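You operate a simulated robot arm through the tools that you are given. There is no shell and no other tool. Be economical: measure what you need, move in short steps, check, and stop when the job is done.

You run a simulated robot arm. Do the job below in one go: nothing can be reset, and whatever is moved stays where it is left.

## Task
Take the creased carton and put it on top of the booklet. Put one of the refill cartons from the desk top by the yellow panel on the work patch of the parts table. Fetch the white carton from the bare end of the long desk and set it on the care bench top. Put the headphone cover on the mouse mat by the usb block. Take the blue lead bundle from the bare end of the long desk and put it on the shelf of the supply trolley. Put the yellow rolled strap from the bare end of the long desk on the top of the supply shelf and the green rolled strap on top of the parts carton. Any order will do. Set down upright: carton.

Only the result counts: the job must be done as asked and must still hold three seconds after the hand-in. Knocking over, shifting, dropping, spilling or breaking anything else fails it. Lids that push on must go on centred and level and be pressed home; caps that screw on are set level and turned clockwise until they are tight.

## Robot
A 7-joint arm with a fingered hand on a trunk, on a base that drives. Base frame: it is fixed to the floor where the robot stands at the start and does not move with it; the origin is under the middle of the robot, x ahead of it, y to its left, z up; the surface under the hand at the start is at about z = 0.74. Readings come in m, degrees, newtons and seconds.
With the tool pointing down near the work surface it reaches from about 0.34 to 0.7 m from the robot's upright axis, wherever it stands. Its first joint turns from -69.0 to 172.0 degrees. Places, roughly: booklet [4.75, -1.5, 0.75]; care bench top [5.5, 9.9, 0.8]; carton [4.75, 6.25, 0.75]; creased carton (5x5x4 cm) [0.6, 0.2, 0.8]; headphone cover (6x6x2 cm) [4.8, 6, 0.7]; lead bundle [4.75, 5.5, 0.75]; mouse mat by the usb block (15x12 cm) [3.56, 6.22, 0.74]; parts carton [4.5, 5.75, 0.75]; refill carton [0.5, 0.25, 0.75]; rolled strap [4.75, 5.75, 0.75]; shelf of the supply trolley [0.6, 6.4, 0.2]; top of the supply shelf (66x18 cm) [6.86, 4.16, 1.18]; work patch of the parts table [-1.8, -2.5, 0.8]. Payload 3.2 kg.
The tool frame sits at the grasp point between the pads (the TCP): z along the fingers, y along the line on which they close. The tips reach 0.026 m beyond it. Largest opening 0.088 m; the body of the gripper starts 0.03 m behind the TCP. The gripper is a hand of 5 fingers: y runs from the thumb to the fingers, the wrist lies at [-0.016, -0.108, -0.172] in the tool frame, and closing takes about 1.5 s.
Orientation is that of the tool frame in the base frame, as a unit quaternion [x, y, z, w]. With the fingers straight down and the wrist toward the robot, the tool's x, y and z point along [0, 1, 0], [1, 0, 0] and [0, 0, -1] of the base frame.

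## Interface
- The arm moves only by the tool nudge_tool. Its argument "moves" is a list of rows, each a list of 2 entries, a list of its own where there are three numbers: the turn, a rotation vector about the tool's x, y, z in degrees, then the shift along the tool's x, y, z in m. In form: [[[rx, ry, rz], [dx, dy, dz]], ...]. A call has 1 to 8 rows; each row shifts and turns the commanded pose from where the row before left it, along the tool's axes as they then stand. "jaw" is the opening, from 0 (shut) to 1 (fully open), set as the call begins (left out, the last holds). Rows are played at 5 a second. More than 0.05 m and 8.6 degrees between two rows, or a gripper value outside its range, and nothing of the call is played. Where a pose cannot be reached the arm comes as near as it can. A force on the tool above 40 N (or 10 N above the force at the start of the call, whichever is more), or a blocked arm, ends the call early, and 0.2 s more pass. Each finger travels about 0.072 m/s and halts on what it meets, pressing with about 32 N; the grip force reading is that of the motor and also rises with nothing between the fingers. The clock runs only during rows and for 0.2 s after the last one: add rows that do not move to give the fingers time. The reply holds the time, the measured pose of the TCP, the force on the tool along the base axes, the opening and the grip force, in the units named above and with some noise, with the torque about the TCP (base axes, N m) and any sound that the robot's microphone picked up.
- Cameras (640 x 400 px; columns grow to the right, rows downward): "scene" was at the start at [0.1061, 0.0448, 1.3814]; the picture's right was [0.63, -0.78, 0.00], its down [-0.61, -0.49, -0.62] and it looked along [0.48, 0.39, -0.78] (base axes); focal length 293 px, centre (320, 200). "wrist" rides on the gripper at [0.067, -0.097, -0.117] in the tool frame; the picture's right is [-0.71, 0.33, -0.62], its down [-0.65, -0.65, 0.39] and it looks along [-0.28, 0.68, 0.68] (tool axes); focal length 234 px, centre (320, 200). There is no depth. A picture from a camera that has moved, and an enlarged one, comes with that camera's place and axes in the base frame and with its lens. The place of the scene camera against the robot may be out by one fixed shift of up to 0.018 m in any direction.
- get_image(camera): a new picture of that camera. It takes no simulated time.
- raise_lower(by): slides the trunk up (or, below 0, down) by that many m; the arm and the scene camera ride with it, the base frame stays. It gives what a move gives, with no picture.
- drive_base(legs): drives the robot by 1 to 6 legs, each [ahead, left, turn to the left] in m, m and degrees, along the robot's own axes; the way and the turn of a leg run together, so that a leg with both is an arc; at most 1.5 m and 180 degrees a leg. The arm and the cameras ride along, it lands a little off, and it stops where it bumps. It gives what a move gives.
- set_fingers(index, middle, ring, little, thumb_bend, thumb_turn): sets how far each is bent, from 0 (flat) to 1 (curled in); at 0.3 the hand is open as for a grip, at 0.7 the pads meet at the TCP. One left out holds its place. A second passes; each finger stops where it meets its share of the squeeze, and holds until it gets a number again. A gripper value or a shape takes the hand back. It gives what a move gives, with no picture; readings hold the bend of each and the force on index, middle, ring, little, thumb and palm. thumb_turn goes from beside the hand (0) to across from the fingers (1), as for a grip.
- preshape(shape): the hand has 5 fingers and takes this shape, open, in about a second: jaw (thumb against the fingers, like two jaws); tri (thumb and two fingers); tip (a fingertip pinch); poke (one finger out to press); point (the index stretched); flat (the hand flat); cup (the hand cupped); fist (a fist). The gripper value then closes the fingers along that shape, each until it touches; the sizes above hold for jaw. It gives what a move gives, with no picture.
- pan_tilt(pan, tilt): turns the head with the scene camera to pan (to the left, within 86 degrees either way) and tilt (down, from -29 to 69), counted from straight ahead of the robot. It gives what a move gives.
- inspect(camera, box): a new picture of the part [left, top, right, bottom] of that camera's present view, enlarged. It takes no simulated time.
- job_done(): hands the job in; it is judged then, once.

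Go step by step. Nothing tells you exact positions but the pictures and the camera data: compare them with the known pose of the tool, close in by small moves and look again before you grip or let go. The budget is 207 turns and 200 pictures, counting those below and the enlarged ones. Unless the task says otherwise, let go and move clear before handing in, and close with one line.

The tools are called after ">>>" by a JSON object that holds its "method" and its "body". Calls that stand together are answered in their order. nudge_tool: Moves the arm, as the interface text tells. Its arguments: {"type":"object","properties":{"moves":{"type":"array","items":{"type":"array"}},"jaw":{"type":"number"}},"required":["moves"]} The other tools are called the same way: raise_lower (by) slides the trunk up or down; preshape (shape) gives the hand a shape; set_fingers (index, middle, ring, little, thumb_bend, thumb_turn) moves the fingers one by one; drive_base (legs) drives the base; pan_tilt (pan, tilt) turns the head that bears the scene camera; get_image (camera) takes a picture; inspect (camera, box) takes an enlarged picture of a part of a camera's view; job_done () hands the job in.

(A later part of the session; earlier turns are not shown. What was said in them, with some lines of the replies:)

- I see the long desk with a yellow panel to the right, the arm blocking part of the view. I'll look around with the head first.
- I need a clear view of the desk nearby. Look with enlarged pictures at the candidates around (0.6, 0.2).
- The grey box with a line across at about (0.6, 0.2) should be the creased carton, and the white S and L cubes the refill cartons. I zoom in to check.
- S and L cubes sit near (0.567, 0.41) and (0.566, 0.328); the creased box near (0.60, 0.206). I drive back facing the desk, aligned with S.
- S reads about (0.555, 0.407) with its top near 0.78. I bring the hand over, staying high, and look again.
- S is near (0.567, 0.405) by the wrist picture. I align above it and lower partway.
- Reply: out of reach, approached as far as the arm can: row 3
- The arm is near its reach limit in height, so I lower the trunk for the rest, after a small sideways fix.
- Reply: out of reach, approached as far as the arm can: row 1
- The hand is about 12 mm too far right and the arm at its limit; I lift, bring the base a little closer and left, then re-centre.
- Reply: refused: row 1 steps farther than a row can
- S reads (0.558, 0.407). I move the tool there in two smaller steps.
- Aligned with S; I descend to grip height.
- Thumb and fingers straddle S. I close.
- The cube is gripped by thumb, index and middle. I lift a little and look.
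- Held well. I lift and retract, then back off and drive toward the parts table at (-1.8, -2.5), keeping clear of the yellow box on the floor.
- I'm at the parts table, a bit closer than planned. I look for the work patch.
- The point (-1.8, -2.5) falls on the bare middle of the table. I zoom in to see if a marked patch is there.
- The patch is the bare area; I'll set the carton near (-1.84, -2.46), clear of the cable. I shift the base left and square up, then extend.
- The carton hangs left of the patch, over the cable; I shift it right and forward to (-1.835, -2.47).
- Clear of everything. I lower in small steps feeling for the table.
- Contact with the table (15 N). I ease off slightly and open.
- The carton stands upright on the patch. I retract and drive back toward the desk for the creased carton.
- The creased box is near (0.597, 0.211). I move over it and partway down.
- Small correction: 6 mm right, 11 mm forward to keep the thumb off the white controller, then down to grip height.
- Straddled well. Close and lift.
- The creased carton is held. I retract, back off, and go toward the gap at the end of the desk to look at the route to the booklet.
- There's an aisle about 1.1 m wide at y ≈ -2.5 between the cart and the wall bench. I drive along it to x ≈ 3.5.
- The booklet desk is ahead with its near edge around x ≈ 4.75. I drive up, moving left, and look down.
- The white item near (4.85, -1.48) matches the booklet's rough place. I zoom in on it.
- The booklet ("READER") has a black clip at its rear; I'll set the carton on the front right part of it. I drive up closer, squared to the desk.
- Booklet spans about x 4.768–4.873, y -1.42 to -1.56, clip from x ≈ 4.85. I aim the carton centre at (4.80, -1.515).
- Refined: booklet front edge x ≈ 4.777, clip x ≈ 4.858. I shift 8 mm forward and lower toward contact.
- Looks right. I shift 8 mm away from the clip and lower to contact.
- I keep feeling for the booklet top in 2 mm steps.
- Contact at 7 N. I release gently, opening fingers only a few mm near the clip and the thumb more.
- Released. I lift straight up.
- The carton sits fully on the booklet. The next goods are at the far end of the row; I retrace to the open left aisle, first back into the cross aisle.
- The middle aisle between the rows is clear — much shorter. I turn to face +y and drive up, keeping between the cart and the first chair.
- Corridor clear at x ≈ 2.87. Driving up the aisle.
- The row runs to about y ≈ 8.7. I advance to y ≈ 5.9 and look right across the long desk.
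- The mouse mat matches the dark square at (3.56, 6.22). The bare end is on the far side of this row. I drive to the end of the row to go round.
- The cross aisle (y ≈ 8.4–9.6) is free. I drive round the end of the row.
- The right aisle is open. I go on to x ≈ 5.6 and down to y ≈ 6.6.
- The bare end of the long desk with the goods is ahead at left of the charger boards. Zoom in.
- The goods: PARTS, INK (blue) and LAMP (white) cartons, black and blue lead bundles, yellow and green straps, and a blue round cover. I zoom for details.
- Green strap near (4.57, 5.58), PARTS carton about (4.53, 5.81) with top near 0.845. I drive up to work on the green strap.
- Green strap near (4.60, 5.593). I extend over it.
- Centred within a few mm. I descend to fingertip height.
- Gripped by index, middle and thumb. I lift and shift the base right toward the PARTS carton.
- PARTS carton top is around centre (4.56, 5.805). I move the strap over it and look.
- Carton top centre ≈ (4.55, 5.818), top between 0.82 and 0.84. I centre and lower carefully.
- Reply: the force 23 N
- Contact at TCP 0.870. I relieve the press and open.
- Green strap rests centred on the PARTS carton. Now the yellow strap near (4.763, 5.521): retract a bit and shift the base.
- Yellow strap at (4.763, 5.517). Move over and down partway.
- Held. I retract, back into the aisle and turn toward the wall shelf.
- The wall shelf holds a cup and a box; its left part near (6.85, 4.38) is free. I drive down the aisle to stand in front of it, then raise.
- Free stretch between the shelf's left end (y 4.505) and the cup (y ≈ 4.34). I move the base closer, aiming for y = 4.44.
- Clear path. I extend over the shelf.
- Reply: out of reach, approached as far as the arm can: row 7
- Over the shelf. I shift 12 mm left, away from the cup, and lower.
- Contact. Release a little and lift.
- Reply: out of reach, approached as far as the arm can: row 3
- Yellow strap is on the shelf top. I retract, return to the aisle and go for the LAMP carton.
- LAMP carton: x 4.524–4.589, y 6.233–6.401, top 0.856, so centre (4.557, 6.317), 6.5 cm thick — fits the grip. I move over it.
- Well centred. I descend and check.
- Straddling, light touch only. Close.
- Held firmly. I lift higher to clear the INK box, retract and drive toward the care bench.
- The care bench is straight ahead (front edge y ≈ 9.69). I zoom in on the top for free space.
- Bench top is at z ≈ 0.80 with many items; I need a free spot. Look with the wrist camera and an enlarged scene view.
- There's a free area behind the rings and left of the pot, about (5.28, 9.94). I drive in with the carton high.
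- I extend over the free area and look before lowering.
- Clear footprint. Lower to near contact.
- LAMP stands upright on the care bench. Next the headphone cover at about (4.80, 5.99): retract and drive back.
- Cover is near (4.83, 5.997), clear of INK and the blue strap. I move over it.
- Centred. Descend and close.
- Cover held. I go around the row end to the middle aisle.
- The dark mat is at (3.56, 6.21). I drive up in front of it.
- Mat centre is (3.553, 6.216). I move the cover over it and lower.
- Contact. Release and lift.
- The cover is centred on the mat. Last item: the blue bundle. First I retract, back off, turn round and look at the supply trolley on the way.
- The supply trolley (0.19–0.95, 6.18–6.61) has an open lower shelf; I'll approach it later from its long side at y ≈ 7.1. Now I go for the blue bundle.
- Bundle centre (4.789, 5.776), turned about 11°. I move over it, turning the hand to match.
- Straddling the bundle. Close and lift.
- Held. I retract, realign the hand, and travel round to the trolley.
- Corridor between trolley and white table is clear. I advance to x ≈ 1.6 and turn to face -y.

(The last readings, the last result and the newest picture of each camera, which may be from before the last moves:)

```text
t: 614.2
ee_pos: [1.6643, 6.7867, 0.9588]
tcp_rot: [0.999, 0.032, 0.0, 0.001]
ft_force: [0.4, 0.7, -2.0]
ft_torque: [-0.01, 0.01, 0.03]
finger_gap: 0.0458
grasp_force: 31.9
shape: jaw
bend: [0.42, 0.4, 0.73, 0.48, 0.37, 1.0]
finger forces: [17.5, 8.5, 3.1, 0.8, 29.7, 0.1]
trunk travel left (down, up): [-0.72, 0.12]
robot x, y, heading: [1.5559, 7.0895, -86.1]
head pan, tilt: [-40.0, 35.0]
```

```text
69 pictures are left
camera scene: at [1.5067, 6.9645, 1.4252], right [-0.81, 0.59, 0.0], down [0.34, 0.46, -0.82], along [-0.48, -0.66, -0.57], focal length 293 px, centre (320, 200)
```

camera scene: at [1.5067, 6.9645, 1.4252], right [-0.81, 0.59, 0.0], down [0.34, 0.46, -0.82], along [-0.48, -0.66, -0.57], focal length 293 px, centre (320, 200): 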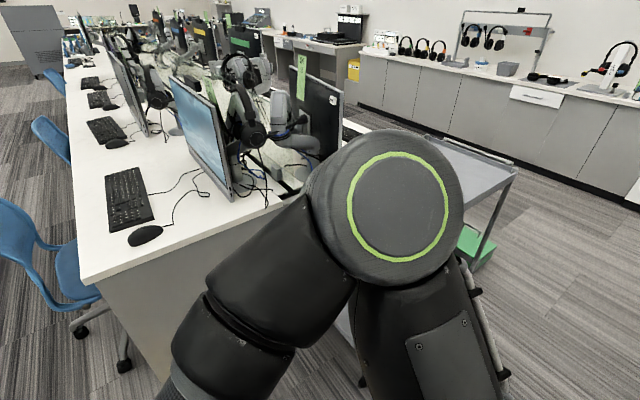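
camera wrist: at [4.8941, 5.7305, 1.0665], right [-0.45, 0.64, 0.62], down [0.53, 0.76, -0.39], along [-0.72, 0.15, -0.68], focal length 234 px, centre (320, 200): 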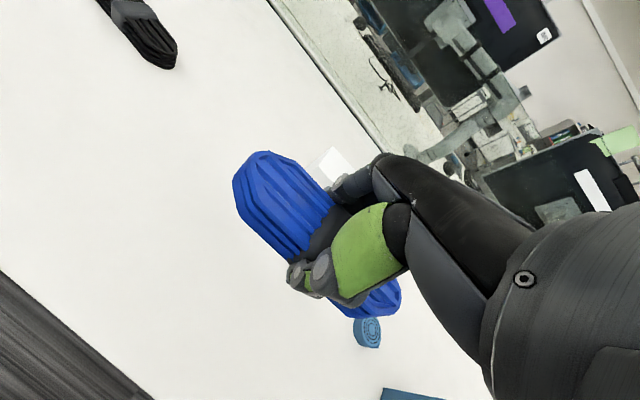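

>>> {"method": "drive_base", "body": {"legs": [[0, 0, -3.9], [0, -1.05, 0]]}}

>>> {"method": "get_image", "body": {"camera": "wrist"}}

>>> {"method": "pan_tilt", "body": {"pan": 35, "tilt": 55}}

>>> {"method": "get_image", "body": {"camera": "scene"}}

```text
t: 620.1
ee_pos: [0.5786, 6.7934, 0.9581]
tcp_rot: [1.0, -0.014, -0.001, -0.001]
ft_force: [1.1, 0.5, -1.5]
ft_torque: [0.02, 0.0, -0.01]
finger_gap: 0.0457
grasp_force: 32.3
shape: jaw
bend: [0.42, 0.4, 0.73, 0.48, 0.37, 1.0]
finger forces: [17.4, 8.5, 3.0, 0.9, 29.8, 0.0]
trunk travel left (down, up): [-0.72, 0.12]
robot x, y, heading: [0.5012, 7.104, -91.5]
head pan, tilt: [-40.0, 35.0]
```

```text
68 pictures are left
camera wrist: at [0.6487, 6.89, 1.0761], right [-0.72, -0.31, 0.62], down [-0.63, 0.67, -0.39], along [-0.3, -0.67, -0.68], focal length 234 px, centre (320, 200)
```

wrist: 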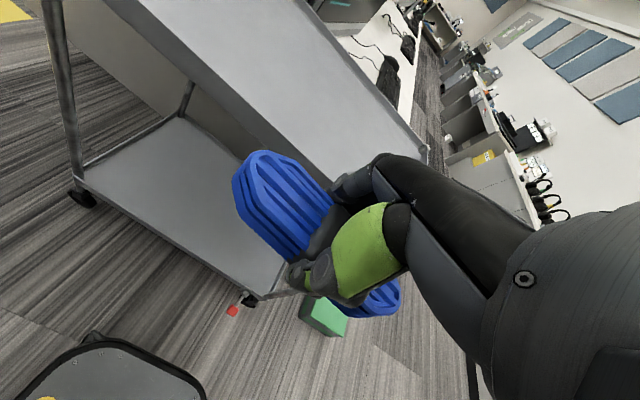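

```text
t: 621.6
ee_pos: [0.5791, 6.7943, 0.9587]
tcp_rot: [1.0, -0.014, 0.0, 0.0]
ft_force: [-0.5, -0.5, -0.9]
ft_torque: [0.01, -0.01, -0.01]
finger_gap: 0.0457
grasp_force: 32.4
shape: jaw
bend: [0.42, 0.4, 0.73, 0.48, 0.37, 1.0]
finger forces: [17.4, 8.4, 3.1, 0.8, 29.7, 0.0]
trunk travel left (down, up): [-0.72, 0.12]
robot x, y, heading: [0.4985, 7.1043, -91.7]
head pan, tilt: [35.0, 55.0]
```

```text
67 pictures are left
camera scene: at [0.537, 6.9911, 1.3969], right [-0.83, -0.55, 0.0], down [-0.45, 0.68, -0.57], along [0.32, -0.48, -0.82], focal length 293 px, centre (320, 200)
```

scene: 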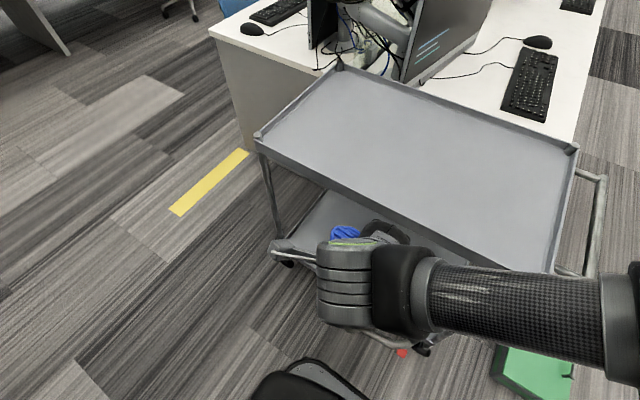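

I'm beside the trolley; shelf near edge at y ≈ 6.6, x from 0.3 to 0.97. I lower the trunk here, outside the trolley.

>>> {"method": "raise_lower", "body": {"by": -0.35}}

>>> {"method": "raise_lower", "body": {"by": -0.25}}

>>> {"method": "get_image", "body": {"camera": "wrist"}}

>>> {"method": "pan_tilt", "body": {"pan": 20, "tilt": 35}}

>>> {"method": "get_image", "body": {"camera": "scene"}}

```text
t: 625.0
ee_pos: [0.5779, 6.7934, 0.6088]
tcp_rot: [1.0, -0.014, 0.0, 0.0]
ft_force: [0.7, 0.1, -1.0]
ft_torque: [0.02, 0.01, 0.03]
finger_gap: 0.0458
grasp_force: 31.7
shape: jaw
bend: [0.42, 0.4, 0.73, 0.48, 0.37, 1.0]
finger forces: [17.4, 8.6, 3.1, 0.7, 29.7, 0.1]
trunk travel left (down, up): [-0.37, 0.47]
robot x, y, heading: [0.5021, 7.1074, -91.3]
head pan, tilt: [35.0, 55.0]
```

```text
t: 627.6
ee_pos: [0.5787, 6.7943, 0.3582]
tcp_rot: [1.0, -0.014, 0.0, 0.0]
ft_force: [-0.3, 0.3, -2.0]
ft_torque: [0.02, 0.0, -0.02]
finger_gap: 0.0458
grasp_force: 31.5
shape: jaw
bend: [0.42, 0.4, 0.73, 0.48, 0.37, 1.0]
finger forces: [17.4, 8.6, 3.2, 0.7, 29.7, 0.1]
trunk travel left (down, up): [-0.12, 0.72]
robot x, y, heading: [0.5013, 7.1029, -91.7]
head pan, tilt: [35.0, 55.0]
```

```text
66 pictures are left
camera wrist: at [0.6488, 6.8901, 0.4761], right [-0.72, -0.31, 0.62], down [-0.63, 0.67, -0.39], along [-0.3, -0.67, -0.68], focal length 234 px, centre (320, 200)
```

wrist: 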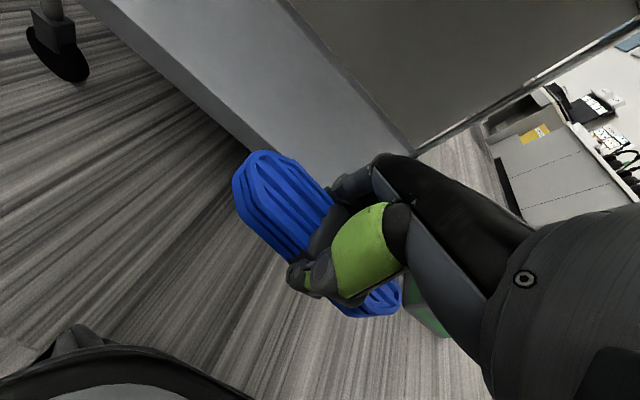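

```text
t: 628.4
ee_pos: [0.5799, 6.7931, 0.3597]
tcp_rot: [1.0, -0.013, -0.001, 0.0]
ft_force: [-0.7, 0.3, -1.6]
ft_torque: [0.01, -0.02, 0.0]
finger_gap: 0.0458
grasp_force: 32.3
shape: jaw
bend: [0.42, 0.4, 0.73, 0.48, 0.37, 1.0]
finger forces: [17.4, 8.7, 3.1, 0.7, 29.7, 0.0]
trunk travel left (down, up): [-0.12, 0.72]
robot x, y, heading: [0.5031, 7.1039, -91.3]
head pan, tilt: [20.0, 35.0]
```

```text
65 pictures are left
camera scene: at [0.5252, 6.9679, 0.8251], right [-0.95, -0.32, 0.0], down [-0.18, 0.54, -0.82], along [0.26, -0.78, -0.57], focal length 293 px, centre (320, 200)
```

scene: 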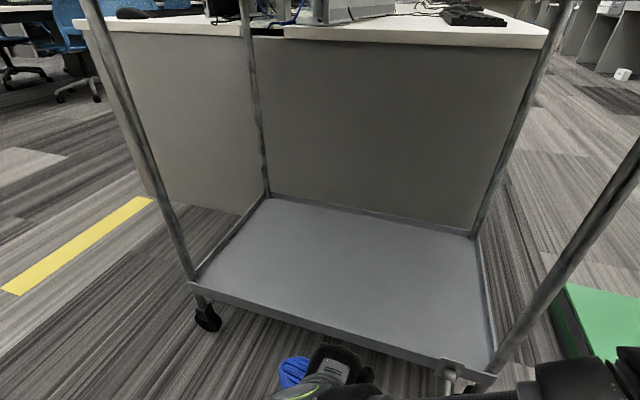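

Clear view: shelf spans x 0.29–1.0, y 6.16–6.59 at z ≈ 0.2, empty. I move the base a bit closer and extend the hand in.

>>> {"method": "drive_base", "body": {"legs": [[0.08, 0.06, 1.5]]}}

>>> {"method": "nudge_tool", "body": {"moves": [[[0, 0, 0], [0, 0.04, 0]], [[0, 0, 0], [0, 0.04, 0]], [[0, 0, 0], [0, 0.04, 0]], [[0, 0, 0], [0, 0, 0]]]}}

>>> {"method": "get_image", "body": {"camera": "scene"}}

>>> {"method": "get_image", "body": {"camera": "wrist"}}

```text
t: 629.6
ee_pos: [0.6473, 6.7181, 0.3594]
tcp_rot: [1.0, 0.0, 0.0, 0.0]
ft_force: [-0.6, 0.3, -0.9]
ft_torque: [-0.02, 0.0, 0.0]
finger_gap: 0.046
grasp_force: 32.0
shape: jaw
bend: [0.42, 0.4, 0.73, 0.48, 0.37, 1.0]
finger forces: [17.5, 8.6, 3.2, 0.7, 29.7, 0.0]
trunk travel left (down, up): [-0.12, 0.72]
robot x, y, heading: [0.5584, 7.0264, -89.9]
head pan, tilt: [20.0, 35.0]
```

```text
t: 630.6
ee_pos: [0.6468, 6.5978, 0.3598]
tcp_rot: [1.0, 0.001, -0.001, 0.0]
ft_force: [-0.5, 0.5, -1.1]
ft_torque: [0.03, 0.01, 0.0]
finger_gap: 0.0459
grasp_force: 31.7
shape: jaw
bend: [0.42, 0.4, 0.73, 0.48, 0.37, 1.0]
finger forces: [17.4, 8.8, 3.2, 0.8, 29.9, 0.1]
trunk travel left (down, up): [-0.12, 0.72]
robot x, y, heading: [0.5637, 7.0226, -89.9]
head pan, tilt: [20.0, 35.0]
```

```text
64 pictures are left
camera scene: at [0.5881, 6.891, 0.8251], right [-0.94, -0.34, 0.0], down [-0.2, 0.54, -0.82], along [0.28, -0.77, -0.57], focal length 293 px, centre (320, 200)
```

scene: 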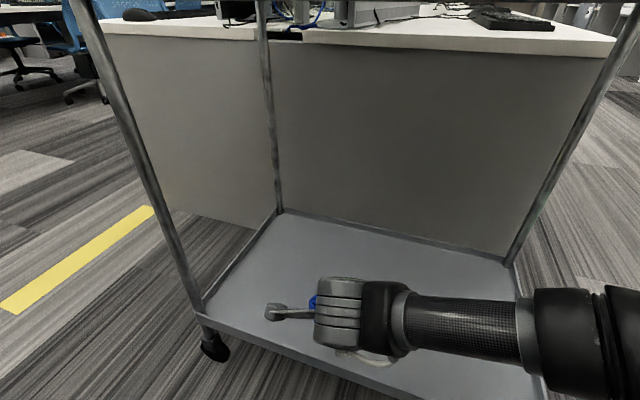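

```text
63 pictures are left
camera wrist: at [0.7136, 6.6961, 0.4773], right [-0.71, -0.33, 0.62], down [-0.65, 0.65, -0.39], along [-0.28, -0.68, -0.68], focal length 234 px, centre (320, 200)
```

wrist: 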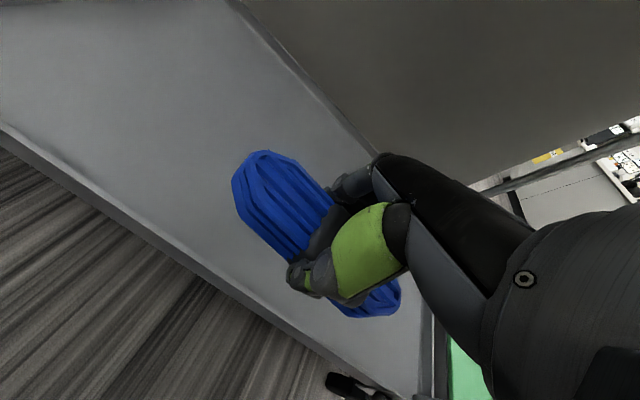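

The elbow on my right would come close to the near-right post if I extend more. I pull back, shift the base left (+x) so hand and elbow both fit between the posts.

>>> {"method": "nudge_tool", "body": {"moves": [[[0, 0, 0], [0, -0.045, 0]], [[0, 0, 0], [0, -0.045, 0]], [[0, 0, 0], [0, -0.03, 0]]]}}

>>> {"method": "drive_base", "body": {"legs": [[0, 0.16, 0]]}}

>>> {"method": "pan_tilt", "body": {"pan": -25, "tilt": 45}}

>>> {"method": "get_image", "body": {"camera": "scene"}}

```text
t: 631.4
ee_pos: [0.6455, 6.7195, 0.3607]
tcp_rot: [1.0, 0.0, 0.0, 0.0]
ft_force: [0.4, 0.5, -1.7]
ft_torque: [-0.01, 0.01, 0.0]
finger_gap: 0.046
grasp_force: 32.5
shape: jaw
bend: [0.42, 0.4, 0.73, 0.48, 0.37, 1.0]
finger forces: [17.3, 8.7, 3.2, 0.7, 30.0, 0.1]
trunk travel left (down, up): [-0.12, 0.72]
robot x, y, heading: [0.5621, 7.0263, -89.8]
head pan, tilt: [20.0, 35.0]
```

```text
t: 632.8
ee_pos: [0.8042, 6.7164, 0.3595]
tcp_rot: [1.0, -0.005, -0.001, 0.0]
ft_force: [-0.1, -0.3, -1.2]
ft_torque: [0.02, -0.03, -0.03]
finger_gap: 0.0458
grasp_force: 32.0
shape: jaw
bend: [0.42, 0.4, 0.73, 0.48, 0.37, 1.0]
finger forces: [17.3, 8.7, 3.2, 0.9, 30.0, 0.0]
trunk travel left (down, up): [-0.12, 0.72]
robot x, y, heading: [0.7246, 7.0257, -90.3]
head pan, tilt: [20.0, 35.0]
```

```text
t: 633.9
ee_pos: [0.8049, 6.7154, 0.362]
tcp_rot: [1.0, -0.006, -0.001, 0.0]
ft_force: [-0.7, -0.2, -1.8]
ft_torque: [-0.01, 0.01, 0.0]
finger_gap: 0.0459
grasp_force: 31.9
shape: jaw
bend: [0.42, 0.4, 0.73, 0.48, 0.37, 1.0]
finger forces: [17.2, 8.6, 3.2, 0.8, 30.1, 0.0]
trunk travel left (down, up): [-0.12, 0.72]
robot x, y, heading: [0.723, 7.0249, -90.6]
head pan, tilt: [-25.0, 45.0]
```

```text
62 pictures are left
camera scene: at [0.6839, 6.8996, 0.8104], right [-0.9, 0.43, 0.0], down [0.3, 0.64, -0.71], along [-0.3, -0.64, -0.71], focal length 293 px, centre (320, 200)
```

scene: 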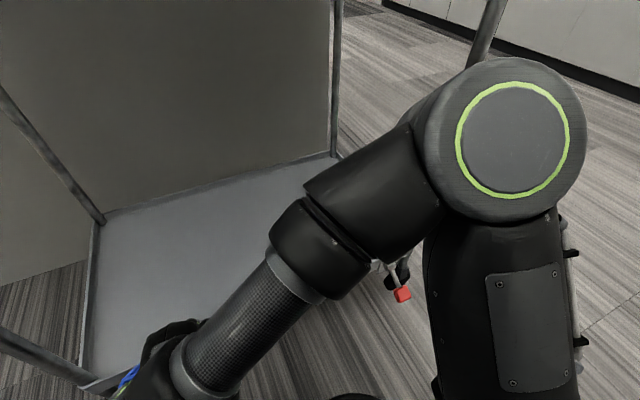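

The elbow is now about 0.4 in x, clear of the right post. I extend in steps.

>>> {"method": "nudge_tool", "body": {"moves": [[[0, 0, 0], [0, 0.04, 0]], [[0, 0, 0], [0, 0.04, 0]], [[0, 0, 0], [0, 0.04, 0]], [[0, 0, 0], [0, 0, 0]]]}}

>>> {"method": "get_image", "body": {"camera": "scene"}}

>>> {"method": "pan_tilt", "body": {"pan": 25, "tilt": 45}}

>>> {"method": "get_image", "body": {"camera": "scene"}}

```text
t: 634.9
ee_pos: [0.8033, 6.5958, 0.361]
tcp_rot: [1.0, -0.003, 0.0, -0.001]
ft_force: [-0.2, -0.5, -1.6]
ft_torque: [0.03, 0.0, 0.03]
finger_gap: 0.0458
grasp_force: 32.1
shape: jaw
bend: [0.42, 0.4, 0.73, 0.48, 0.37, 1.0]
finger forces: [17.2, 8.8, 3.3, 0.8, 30.1, 0.1]
trunk travel left (down, up): [-0.12, 0.72]
robot x, y, heading: [0.7216, 7.0262, -90.5]
head pan, tilt: [-25.0, 45.0]
```

```text
61 pictures are left
camera scene: at [0.6839, 6.8996, 0.8103], right [-0.9, 0.43, 0.0], down [0.3, 0.64, -0.71], along [-0.3, -0.64, -0.71], focal length 293 px, centre (320, 200)
```

scene: 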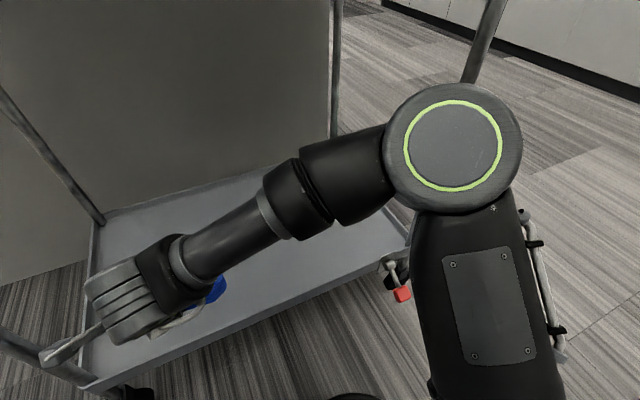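

```text
t: 636.1
ee_pos: [0.8033, 6.5963, 0.3597]
tcp_rot: [1.0, -0.005, 0.0, 0.0]
ft_force: [0.0, -0.4, -1.9]
ft_torque: [-0.03, 0.0, -0.02]
finger_gap: 0.0459
grasp_force: 32.3
shape: jaw
bend: [0.42, 0.4, 0.73, 0.48, 0.37, 1.0]
finger forces: [17.3, 8.8, 3.3, 0.8, 30.0, 0.0]
trunk travel left (down, up): [-0.12, 0.72]
robot x, y, heading: [0.7203, 7.026, -90.4]
head pan, tilt: [25.0, 45.0]
```

```text
60 pictures are left
camera scene: at [0.7525, 6.899, 0.8103], right [-0.91, -0.41, 0.0], down [-0.29, 0.64, -0.71], along [0.29, -0.64, -0.71], focal length 293 px, centre (320, 200)
```

scene: 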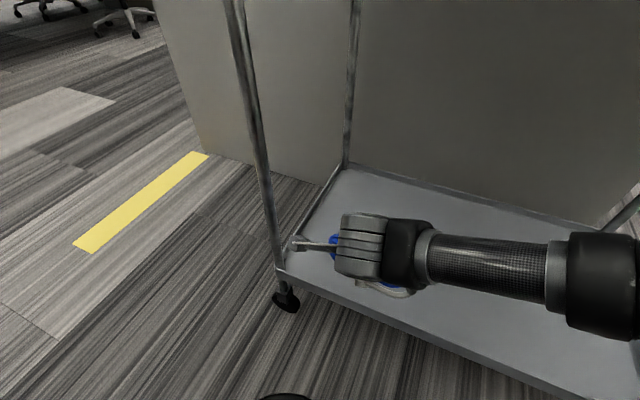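

Margins look fine on both posts. I extend the remaining 11 cm.

>>> {"method": "nudge_tool", "body": {"moves": [[[0, 0, 0], [-0.005, 0.04, 0]], [[0, 0, 0], [0, 0.04, 0]], [[0, 0, 0], [0, 0.035, 0]], [[0, 0, 0], [0, 0, 0.03]], [[0, 0, 0], [0, 0, 0]]]}}

>>> {"method": "get_image", "body": {"camera": "scene"}}

>>> {"method": "get_image", "body": {"camera": "wrist"}}

```text
t: 637.3
ee_pos: [0.8012, 6.481, 0.3279]
tcp_rot: [1.0, -0.004, 0.0, 0.001]
ft_force: [-0.3, -0.3, -1.9]
ft_torque: [0.04, -0.01, -0.03]
finger_gap: 0.0458
grasp_force: 31.3
shape: jaw
bend: [0.42, 0.4, 0.73, 0.48, 0.37, 1.0]
finger forces: [17.0, 8.9, 3.3, 0.7, 30.0, 0.0]
trunk travel left (down, up): [-0.12, 0.72]
robot x, y, heading: [0.7222, 7.0245, -90.5]
head pan, tilt: [25.0, 45.0]
```

```text
59 pictures are left
camera scene: at [0.7526, 6.8989, 0.8103], right [-0.91, -0.41, 0.0], down [-0.29, 0.64, -0.71], along [0.29, -0.64, -0.71], focal length 293 px, centre (320, 200)
```

scene: 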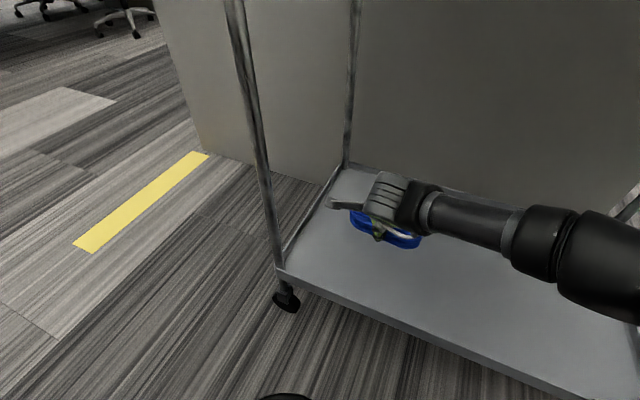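

```text
58 pictures are left
camera wrist: at [0.8686, 6.5796, 0.4459], right [-0.71, -0.33, 0.62], down [-0.64, 0.66, -0.39], along [-0.29, -0.68, -0.68], focal length 234 px, centre (320, 200)
```

wrist: 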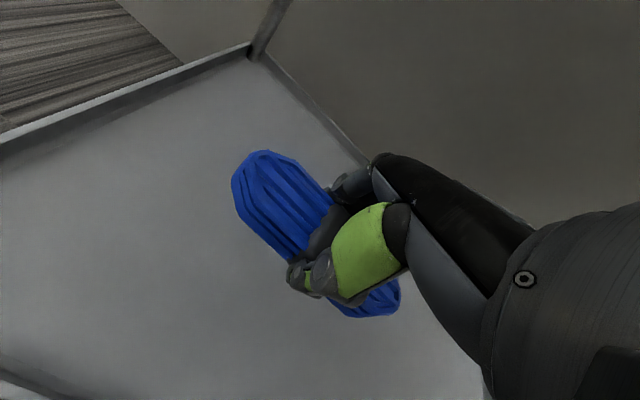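

Well inside the shelf. Lower to the surface in small steps.

>>> {"method": "nudge_tool", "body": {"moves": [[[0, 0, 0], [0, 0, 0.03]], [[0, 0, 0], [0, 0, 0.025]], [[0, 0, 0], [0, 0, 0.015]], [[0, 0, 0], [0, 0, 0.008]], [[0, 0, 0], [0, 0, 0.005]], [[0, 0, 0], [0, 0, 0.004]], [[0, 0, 0], [0, 0, 0]]]}}

>>> {"method": "get_image", "body": {"camera": "wrist"}}

```text
t: 638.9
ee_pos: [0.799, 6.4811, 0.2433]
tcp_rot: [1.0, -0.005, 0.0, 0.0]
ft_force: [0.1, 0.6, -1.7]
ft_torque: [-0.03, 0.01, 0.0]
finger_gap: 0.0458
grasp_force: 32.1
shape: jaw
bend: [0.42, 0.4, 0.73, 0.48, 0.37, 1.0]
finger forces: [17.0, 8.9, 3.4, 0.8, 30.0, 0.1]
trunk travel left (down, up): [-0.12, 0.72]
robot x, y, heading: [0.7184, 7.0268, -90.4]
head pan, tilt: [25.0, 45.0]
```

```text
57 pictures are left
camera wrist: at [0.866, 6.5787, 0.3602], right [-0.71, -0.33, 0.62], down [-0.64, 0.66, -0.39], along [-0.29, -0.68, -0.68], focal length 234 px, centre (320, 200)
```

wrist: 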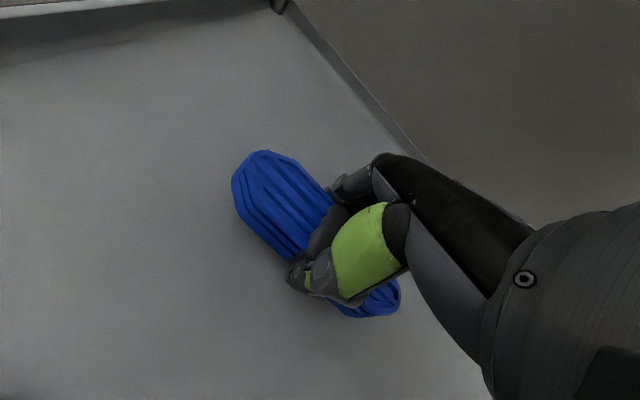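

>>> {"method": "nudge_tool", "body": {"moves": [[[0, 0, 0], [0, 0, 0.004]], [[0, 0, 0], [0, 0, 0.004]], [[0, 0, 0], [0, 0, 0.003]], [[0, 0, 0], [0, 0, 0]]]}}

>>> {"method": "nudge_tool", "body": {"moves": [[[0, 0, 0], [0, 0, 0.002]], [[0, 0, 0], [0, 0, 0]]]}}

```text
t: 639.9
ee_pos: [0.7965, 6.482, 0.2326]
tcp_rot: [1.0, -0.006, 0.0, 0.001]
ft_force: [0.1, 1.0, -2.5]
ft_torque: [0.0, -0.02, 0.0]
finger_gap: 0.0459
grasp_force: 31.9
shape: jaw
bend: [0.42, 0.4, 0.73, 0.48, 0.37, 1.0]
finger forces: [17.0, 8.9, 3.4, 0.8, 30.1, 0.0]
trunk travel left (down, up): [-0.12, 0.72]
robot x, y, heading: [0.7206, 7.0231, -90.5]
head pan, tilt: [25.0, 45.0]
```

```text
t: 640.5
ee_pos: [0.7977, 6.4813, 0.2317]
tcp_rot: [1.0, -0.005, 0.0, 0.0]
ft_force: [0.0, 0.5, -1.0]
ft_torque: [0.03, 0.02, -0.01]
finger_gap: 0.0459
grasp_force: 31.7
shape: jaw
bend: [0.42, 0.4, 0.73, 0.48, 0.37, 1.0]
finger forces: [17.1, 9.0, 3.3, 0.8, 29.9, 0.0]
trunk travel left (down, up): [-0.12, 0.72]
robot x, y, heading: [0.7217, 7.0232, -90.3]
head pan, tilt: [25.0, 45.0]
```

>>> {"method": "nudge_tool", "body": {"moves": [[[0, 0, 0], [0, 0, 0.002]], [[0, 0, 0], [0, 0, 0.002]], [[0, 0, 0], [0, 0, 0]]]}}

>>> {"method": "nudge_tool", "body": {"moves": [[[0, 0, 0], [0, 0, 0.002]], [[0, 0, 0], [0, 0, 0]]]}}

```text
t: 641.3
ee_pos: [0.797, 6.4803, 0.23]
tcp_rot: [1.0, -0.005, 0.001, 0.003]
ft_force: [1.4, -1.2, 12.3]
ft_torque: [0.25, 0.12, 0.0]
finger_gap: 0.046
grasp_force: 32.1
shape: jaw
bend: [0.42, 0.4, 0.73, 0.48, 0.37, 1.0]
finger forces: [19.8, 8.9, 3.2, 1.7, 31.3, 0.0]
trunk travel left (down, up): [-0.12, 0.72]
robot x, y, heading: [0.7206, 7.0231, -90.3]
head pan, tilt: [25.0, 45.0]
```

```text
t: 641.9
ee_pos: [0.7971, 6.4806, 0.2287]
tcp_rot: [1.0, -0.005, 0.002, 0.004]
ft_force: [0.3, -2.2, 22.3]
ft_torque: [0.46, 0.12, -0.02]
finger_gap: 0.0469
grasp_force: 31.8
shape: jaw
bend: [0.42, 0.4, 0.73, 0.48, 0.37, 1.0]
finger forces: [22.2, 9.2, 3.4, 2.6, 33.4, 0.0]
trunk travel left (down, up): [-0.12, 0.72]
robot x, y, heading: [0.7205, 7.0246, -90.5]
head pan, tilt: [25.0, 45.0]
```

Contact. Ease off, open, lift and look.

>>> {"method": "nudge_tool", "body": {"moves": [[[0, 0, 0], [0, 0, -0.004]], [[0, 0, 0], [0, 0, 0]]]}}

>>> {"method": "nudge_tool", "body": {"moves": [[[0, 0, 0], [0, 0, 0]], [[0, 0, 0], [0, 0, 0]], [[0, 0, 0], [0, 0, 0]], [[0, 0, 0], [0, 0, 0]], [[0, 0, 0], [0, 0, 0]], [[0, 0, 0], [0, 0, 0]]], "jaw": 1}}

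>>> {"method": "nudge_tool", "body": {"moves": [[[0, 0, 0], [0, 0, -0.01]], [[0, 0, 0], [0, 0, -0.03]], [[0, 0, 0], [0, 0, -0.04]], [[0, 0, 0], [0, 0, -0.04]]]}}

>>> {"method": "get_image", "body": {"camera": "wrist"}}

>>> {"method": "get_image", "body": {"camera": "scene"}}

```text
t: 642.5
ee_pos: [0.7972, 6.4815, 0.2294]
tcp_rot: [1.0, -0.005, 0.0, 0.001]
ft_force: [1.2, -7.5, 11.5]
ft_torque: [0.02, 0.09, 0.04]
finger_gap: 0.0467
grasp_force: 31.9
shape: jaw
bend: [0.42, 0.4, 0.73, 0.48, 0.37, 1.0]
finger forces: [21.5, 10.6, 4.2, 2.1, 29.9, 0.1]
trunk travel left (down, up): [-0.12, 0.72]
robot x, y, heading: [0.7183, 7.0271, -90.5]
head pan, tilt: [25.0, 45.0]
```

```text
t: 643.9
ee_pos: [0.7986, 6.4811, 0.2286]
tcp_rot: [1.0, -0.005, -0.001, 0.0]
ft_force: [-0.6, 0.2, 0.8]
ft_torque: [-0.03, 0.0, -0.01]
finger_gap: 0.0877
grasp_force: 0.0
shape: jaw
bend: [0.3, 0.3, 0.3, 0.3, 0.3, 0.97]
finger forces: [0.1, 0.0, 0.0, 0.0, 0.0, 0.0]
trunk travel left (down, up): [-0.12, 0.72]
robot x, y, heading: [0.7255, 7.0246, -90.5]
head pan, tilt: [25.0, 45.0]
```

```text
t: 644.9
ee_pos: [0.7983, 6.4822, 0.3499]
tcp_rot: [1.0, -0.005, 0.0, -0.001]
ft_force: [0.6, -0.5, 0.1]
ft_torque: [0.0, -0.05, 0.0]
finger_gap: 0.0878
grasp_force: 0.2
shape: jaw
bend: [0.3, 0.3, 0.3, 0.3, 0.3, 0.97]
finger forces: [0.1, 0.1, 0.1, 0.0, 0.0, 0.0]
trunk travel left (down, up): [-0.12, 0.72]
robot x, y, heading: [0.7202, 7.0256, -90.3]
head pan, tilt: [25.0, 45.0]
```

```text
56 pictures are left
camera wrist: at [0.8664, 6.58, 0.4669], right [-0.71, -0.33, 0.63], down [-0.64, 0.66, -0.39], along [-0.29, -0.68, -0.68], focal length 234 px, centre (320, 200)
```

wrist: 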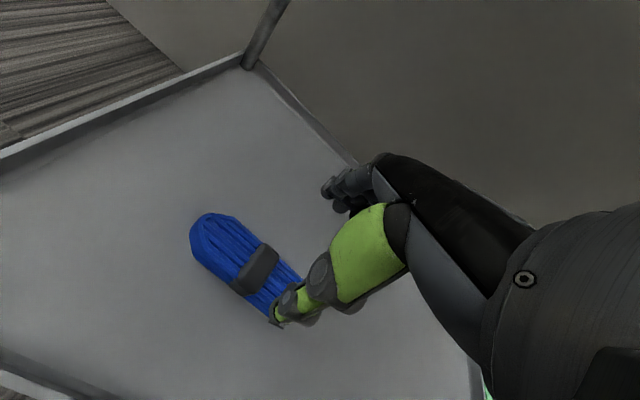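

```text
55 pictures are left
camera scene: at [0.7526, 6.899, 0.8103], right [-0.91, -0.41, 0.0], down [-0.29, 0.64, -0.71], along [0.29, -0.64, -0.71], focal length 293 px, centre (320, 200)
```

scene: 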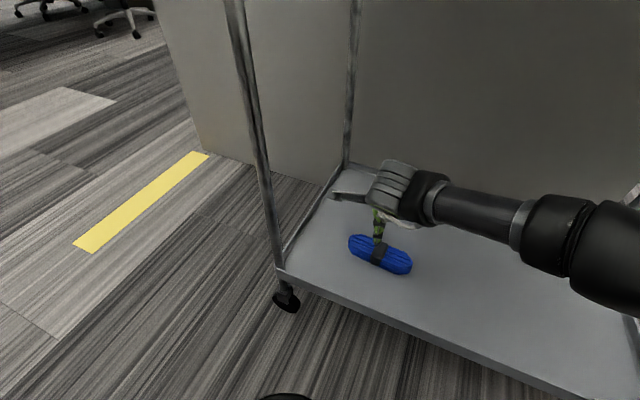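

The bundle lies on the trolley shelf. I withdraw along the same line and move clear.

>>> {"method": "nudge_tool", "body": {"moves": [[[0, 0, 0], [0, -0.045, 0]], [[0, 0, 0], [0, -0.045, 0]], [[0, 0, 0], [0, -0.045, 0]], [[0, 0, 0], [0, -0.045, 0]], [[0, 0, 0], [0, -0.045, 0]]]}}

>>> {"method": "raise_lower", "body": {"by": 0.5}}

>>> {"method": "pan_tilt", "body": {"pan": 20, "tilt": 55}}

>>> {"method": "get_image", "body": {"camera": "scene"}}

```text
t: 646.1
ee_pos: [0.7974, 6.7068, 0.3509]
tcp_rot: [1.0, -0.005, 0.0, 0.0]
ft_force: [-0.2, 0.0, 0.0]
ft_torque: [0.01, -0.03, 0.02]
finger_gap: 0.0879
grasp_force: 0.0
shape: jaw
bend: [0.3, 0.3, 0.3, 0.3, 0.3, 0.97]
finger forces: [0.1, 0.1, 0.1, 0.1, 0.0, 0.1]
trunk travel left (down, up): [-0.12, 0.72]
robot x, y, heading: [0.7228, 7.0282, -90.3]
head pan, tilt: [25.0, 45.0]
```

```text
refused: 0.5 is not a number from -0.4 to 0.4
```

```text
t: 646.8
ee_pos: [0.7968, 6.7073, 0.3507]
tcp_rot: [1.0, -0.006, 0.0, -0.001]
ft_force: [-0.1, 0.3, 0.0]
ft_torque: [-0.04, 0.01, -0.02]
finger_gap: 0.0881
grasp_force: 0.0
shape: jaw
bend: [0.3, 0.3, 0.3, 0.3, 0.3, 0.97]
finger forces: [0.1, 0.0, 0.0, 0.0, 0.0, 0.1]
trunk travel left (down, up): [-0.12, 0.72]
robot x, y, heading: [0.7194, 7.0258, -90.4]
head pan, tilt: [20.0, 55.0]
```

```text
54 pictures are left
camera scene: at [0.7429, 6.9051, 0.797], right [-0.94, -0.33, 0.0], down [-0.27, 0.77, -0.57], along [0.19, -0.54, -0.82], focal length 293 px, centre (320, 200)
```

scene: 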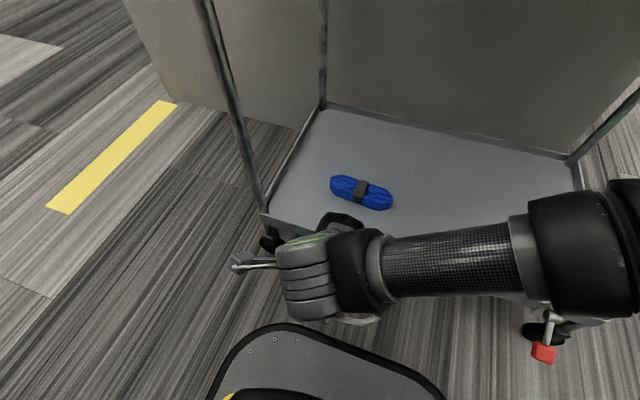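

The bundle rests on the shelf, the hand is clear and empty, and all seven placements were seen in place. I hand in.

>>> {"method": "job_done", "body": {}}

```text
The job is handed in.
```

I placed all seven items as asked, checked each one in a picture afterwards, and handed the job in with the hand empty and clear.
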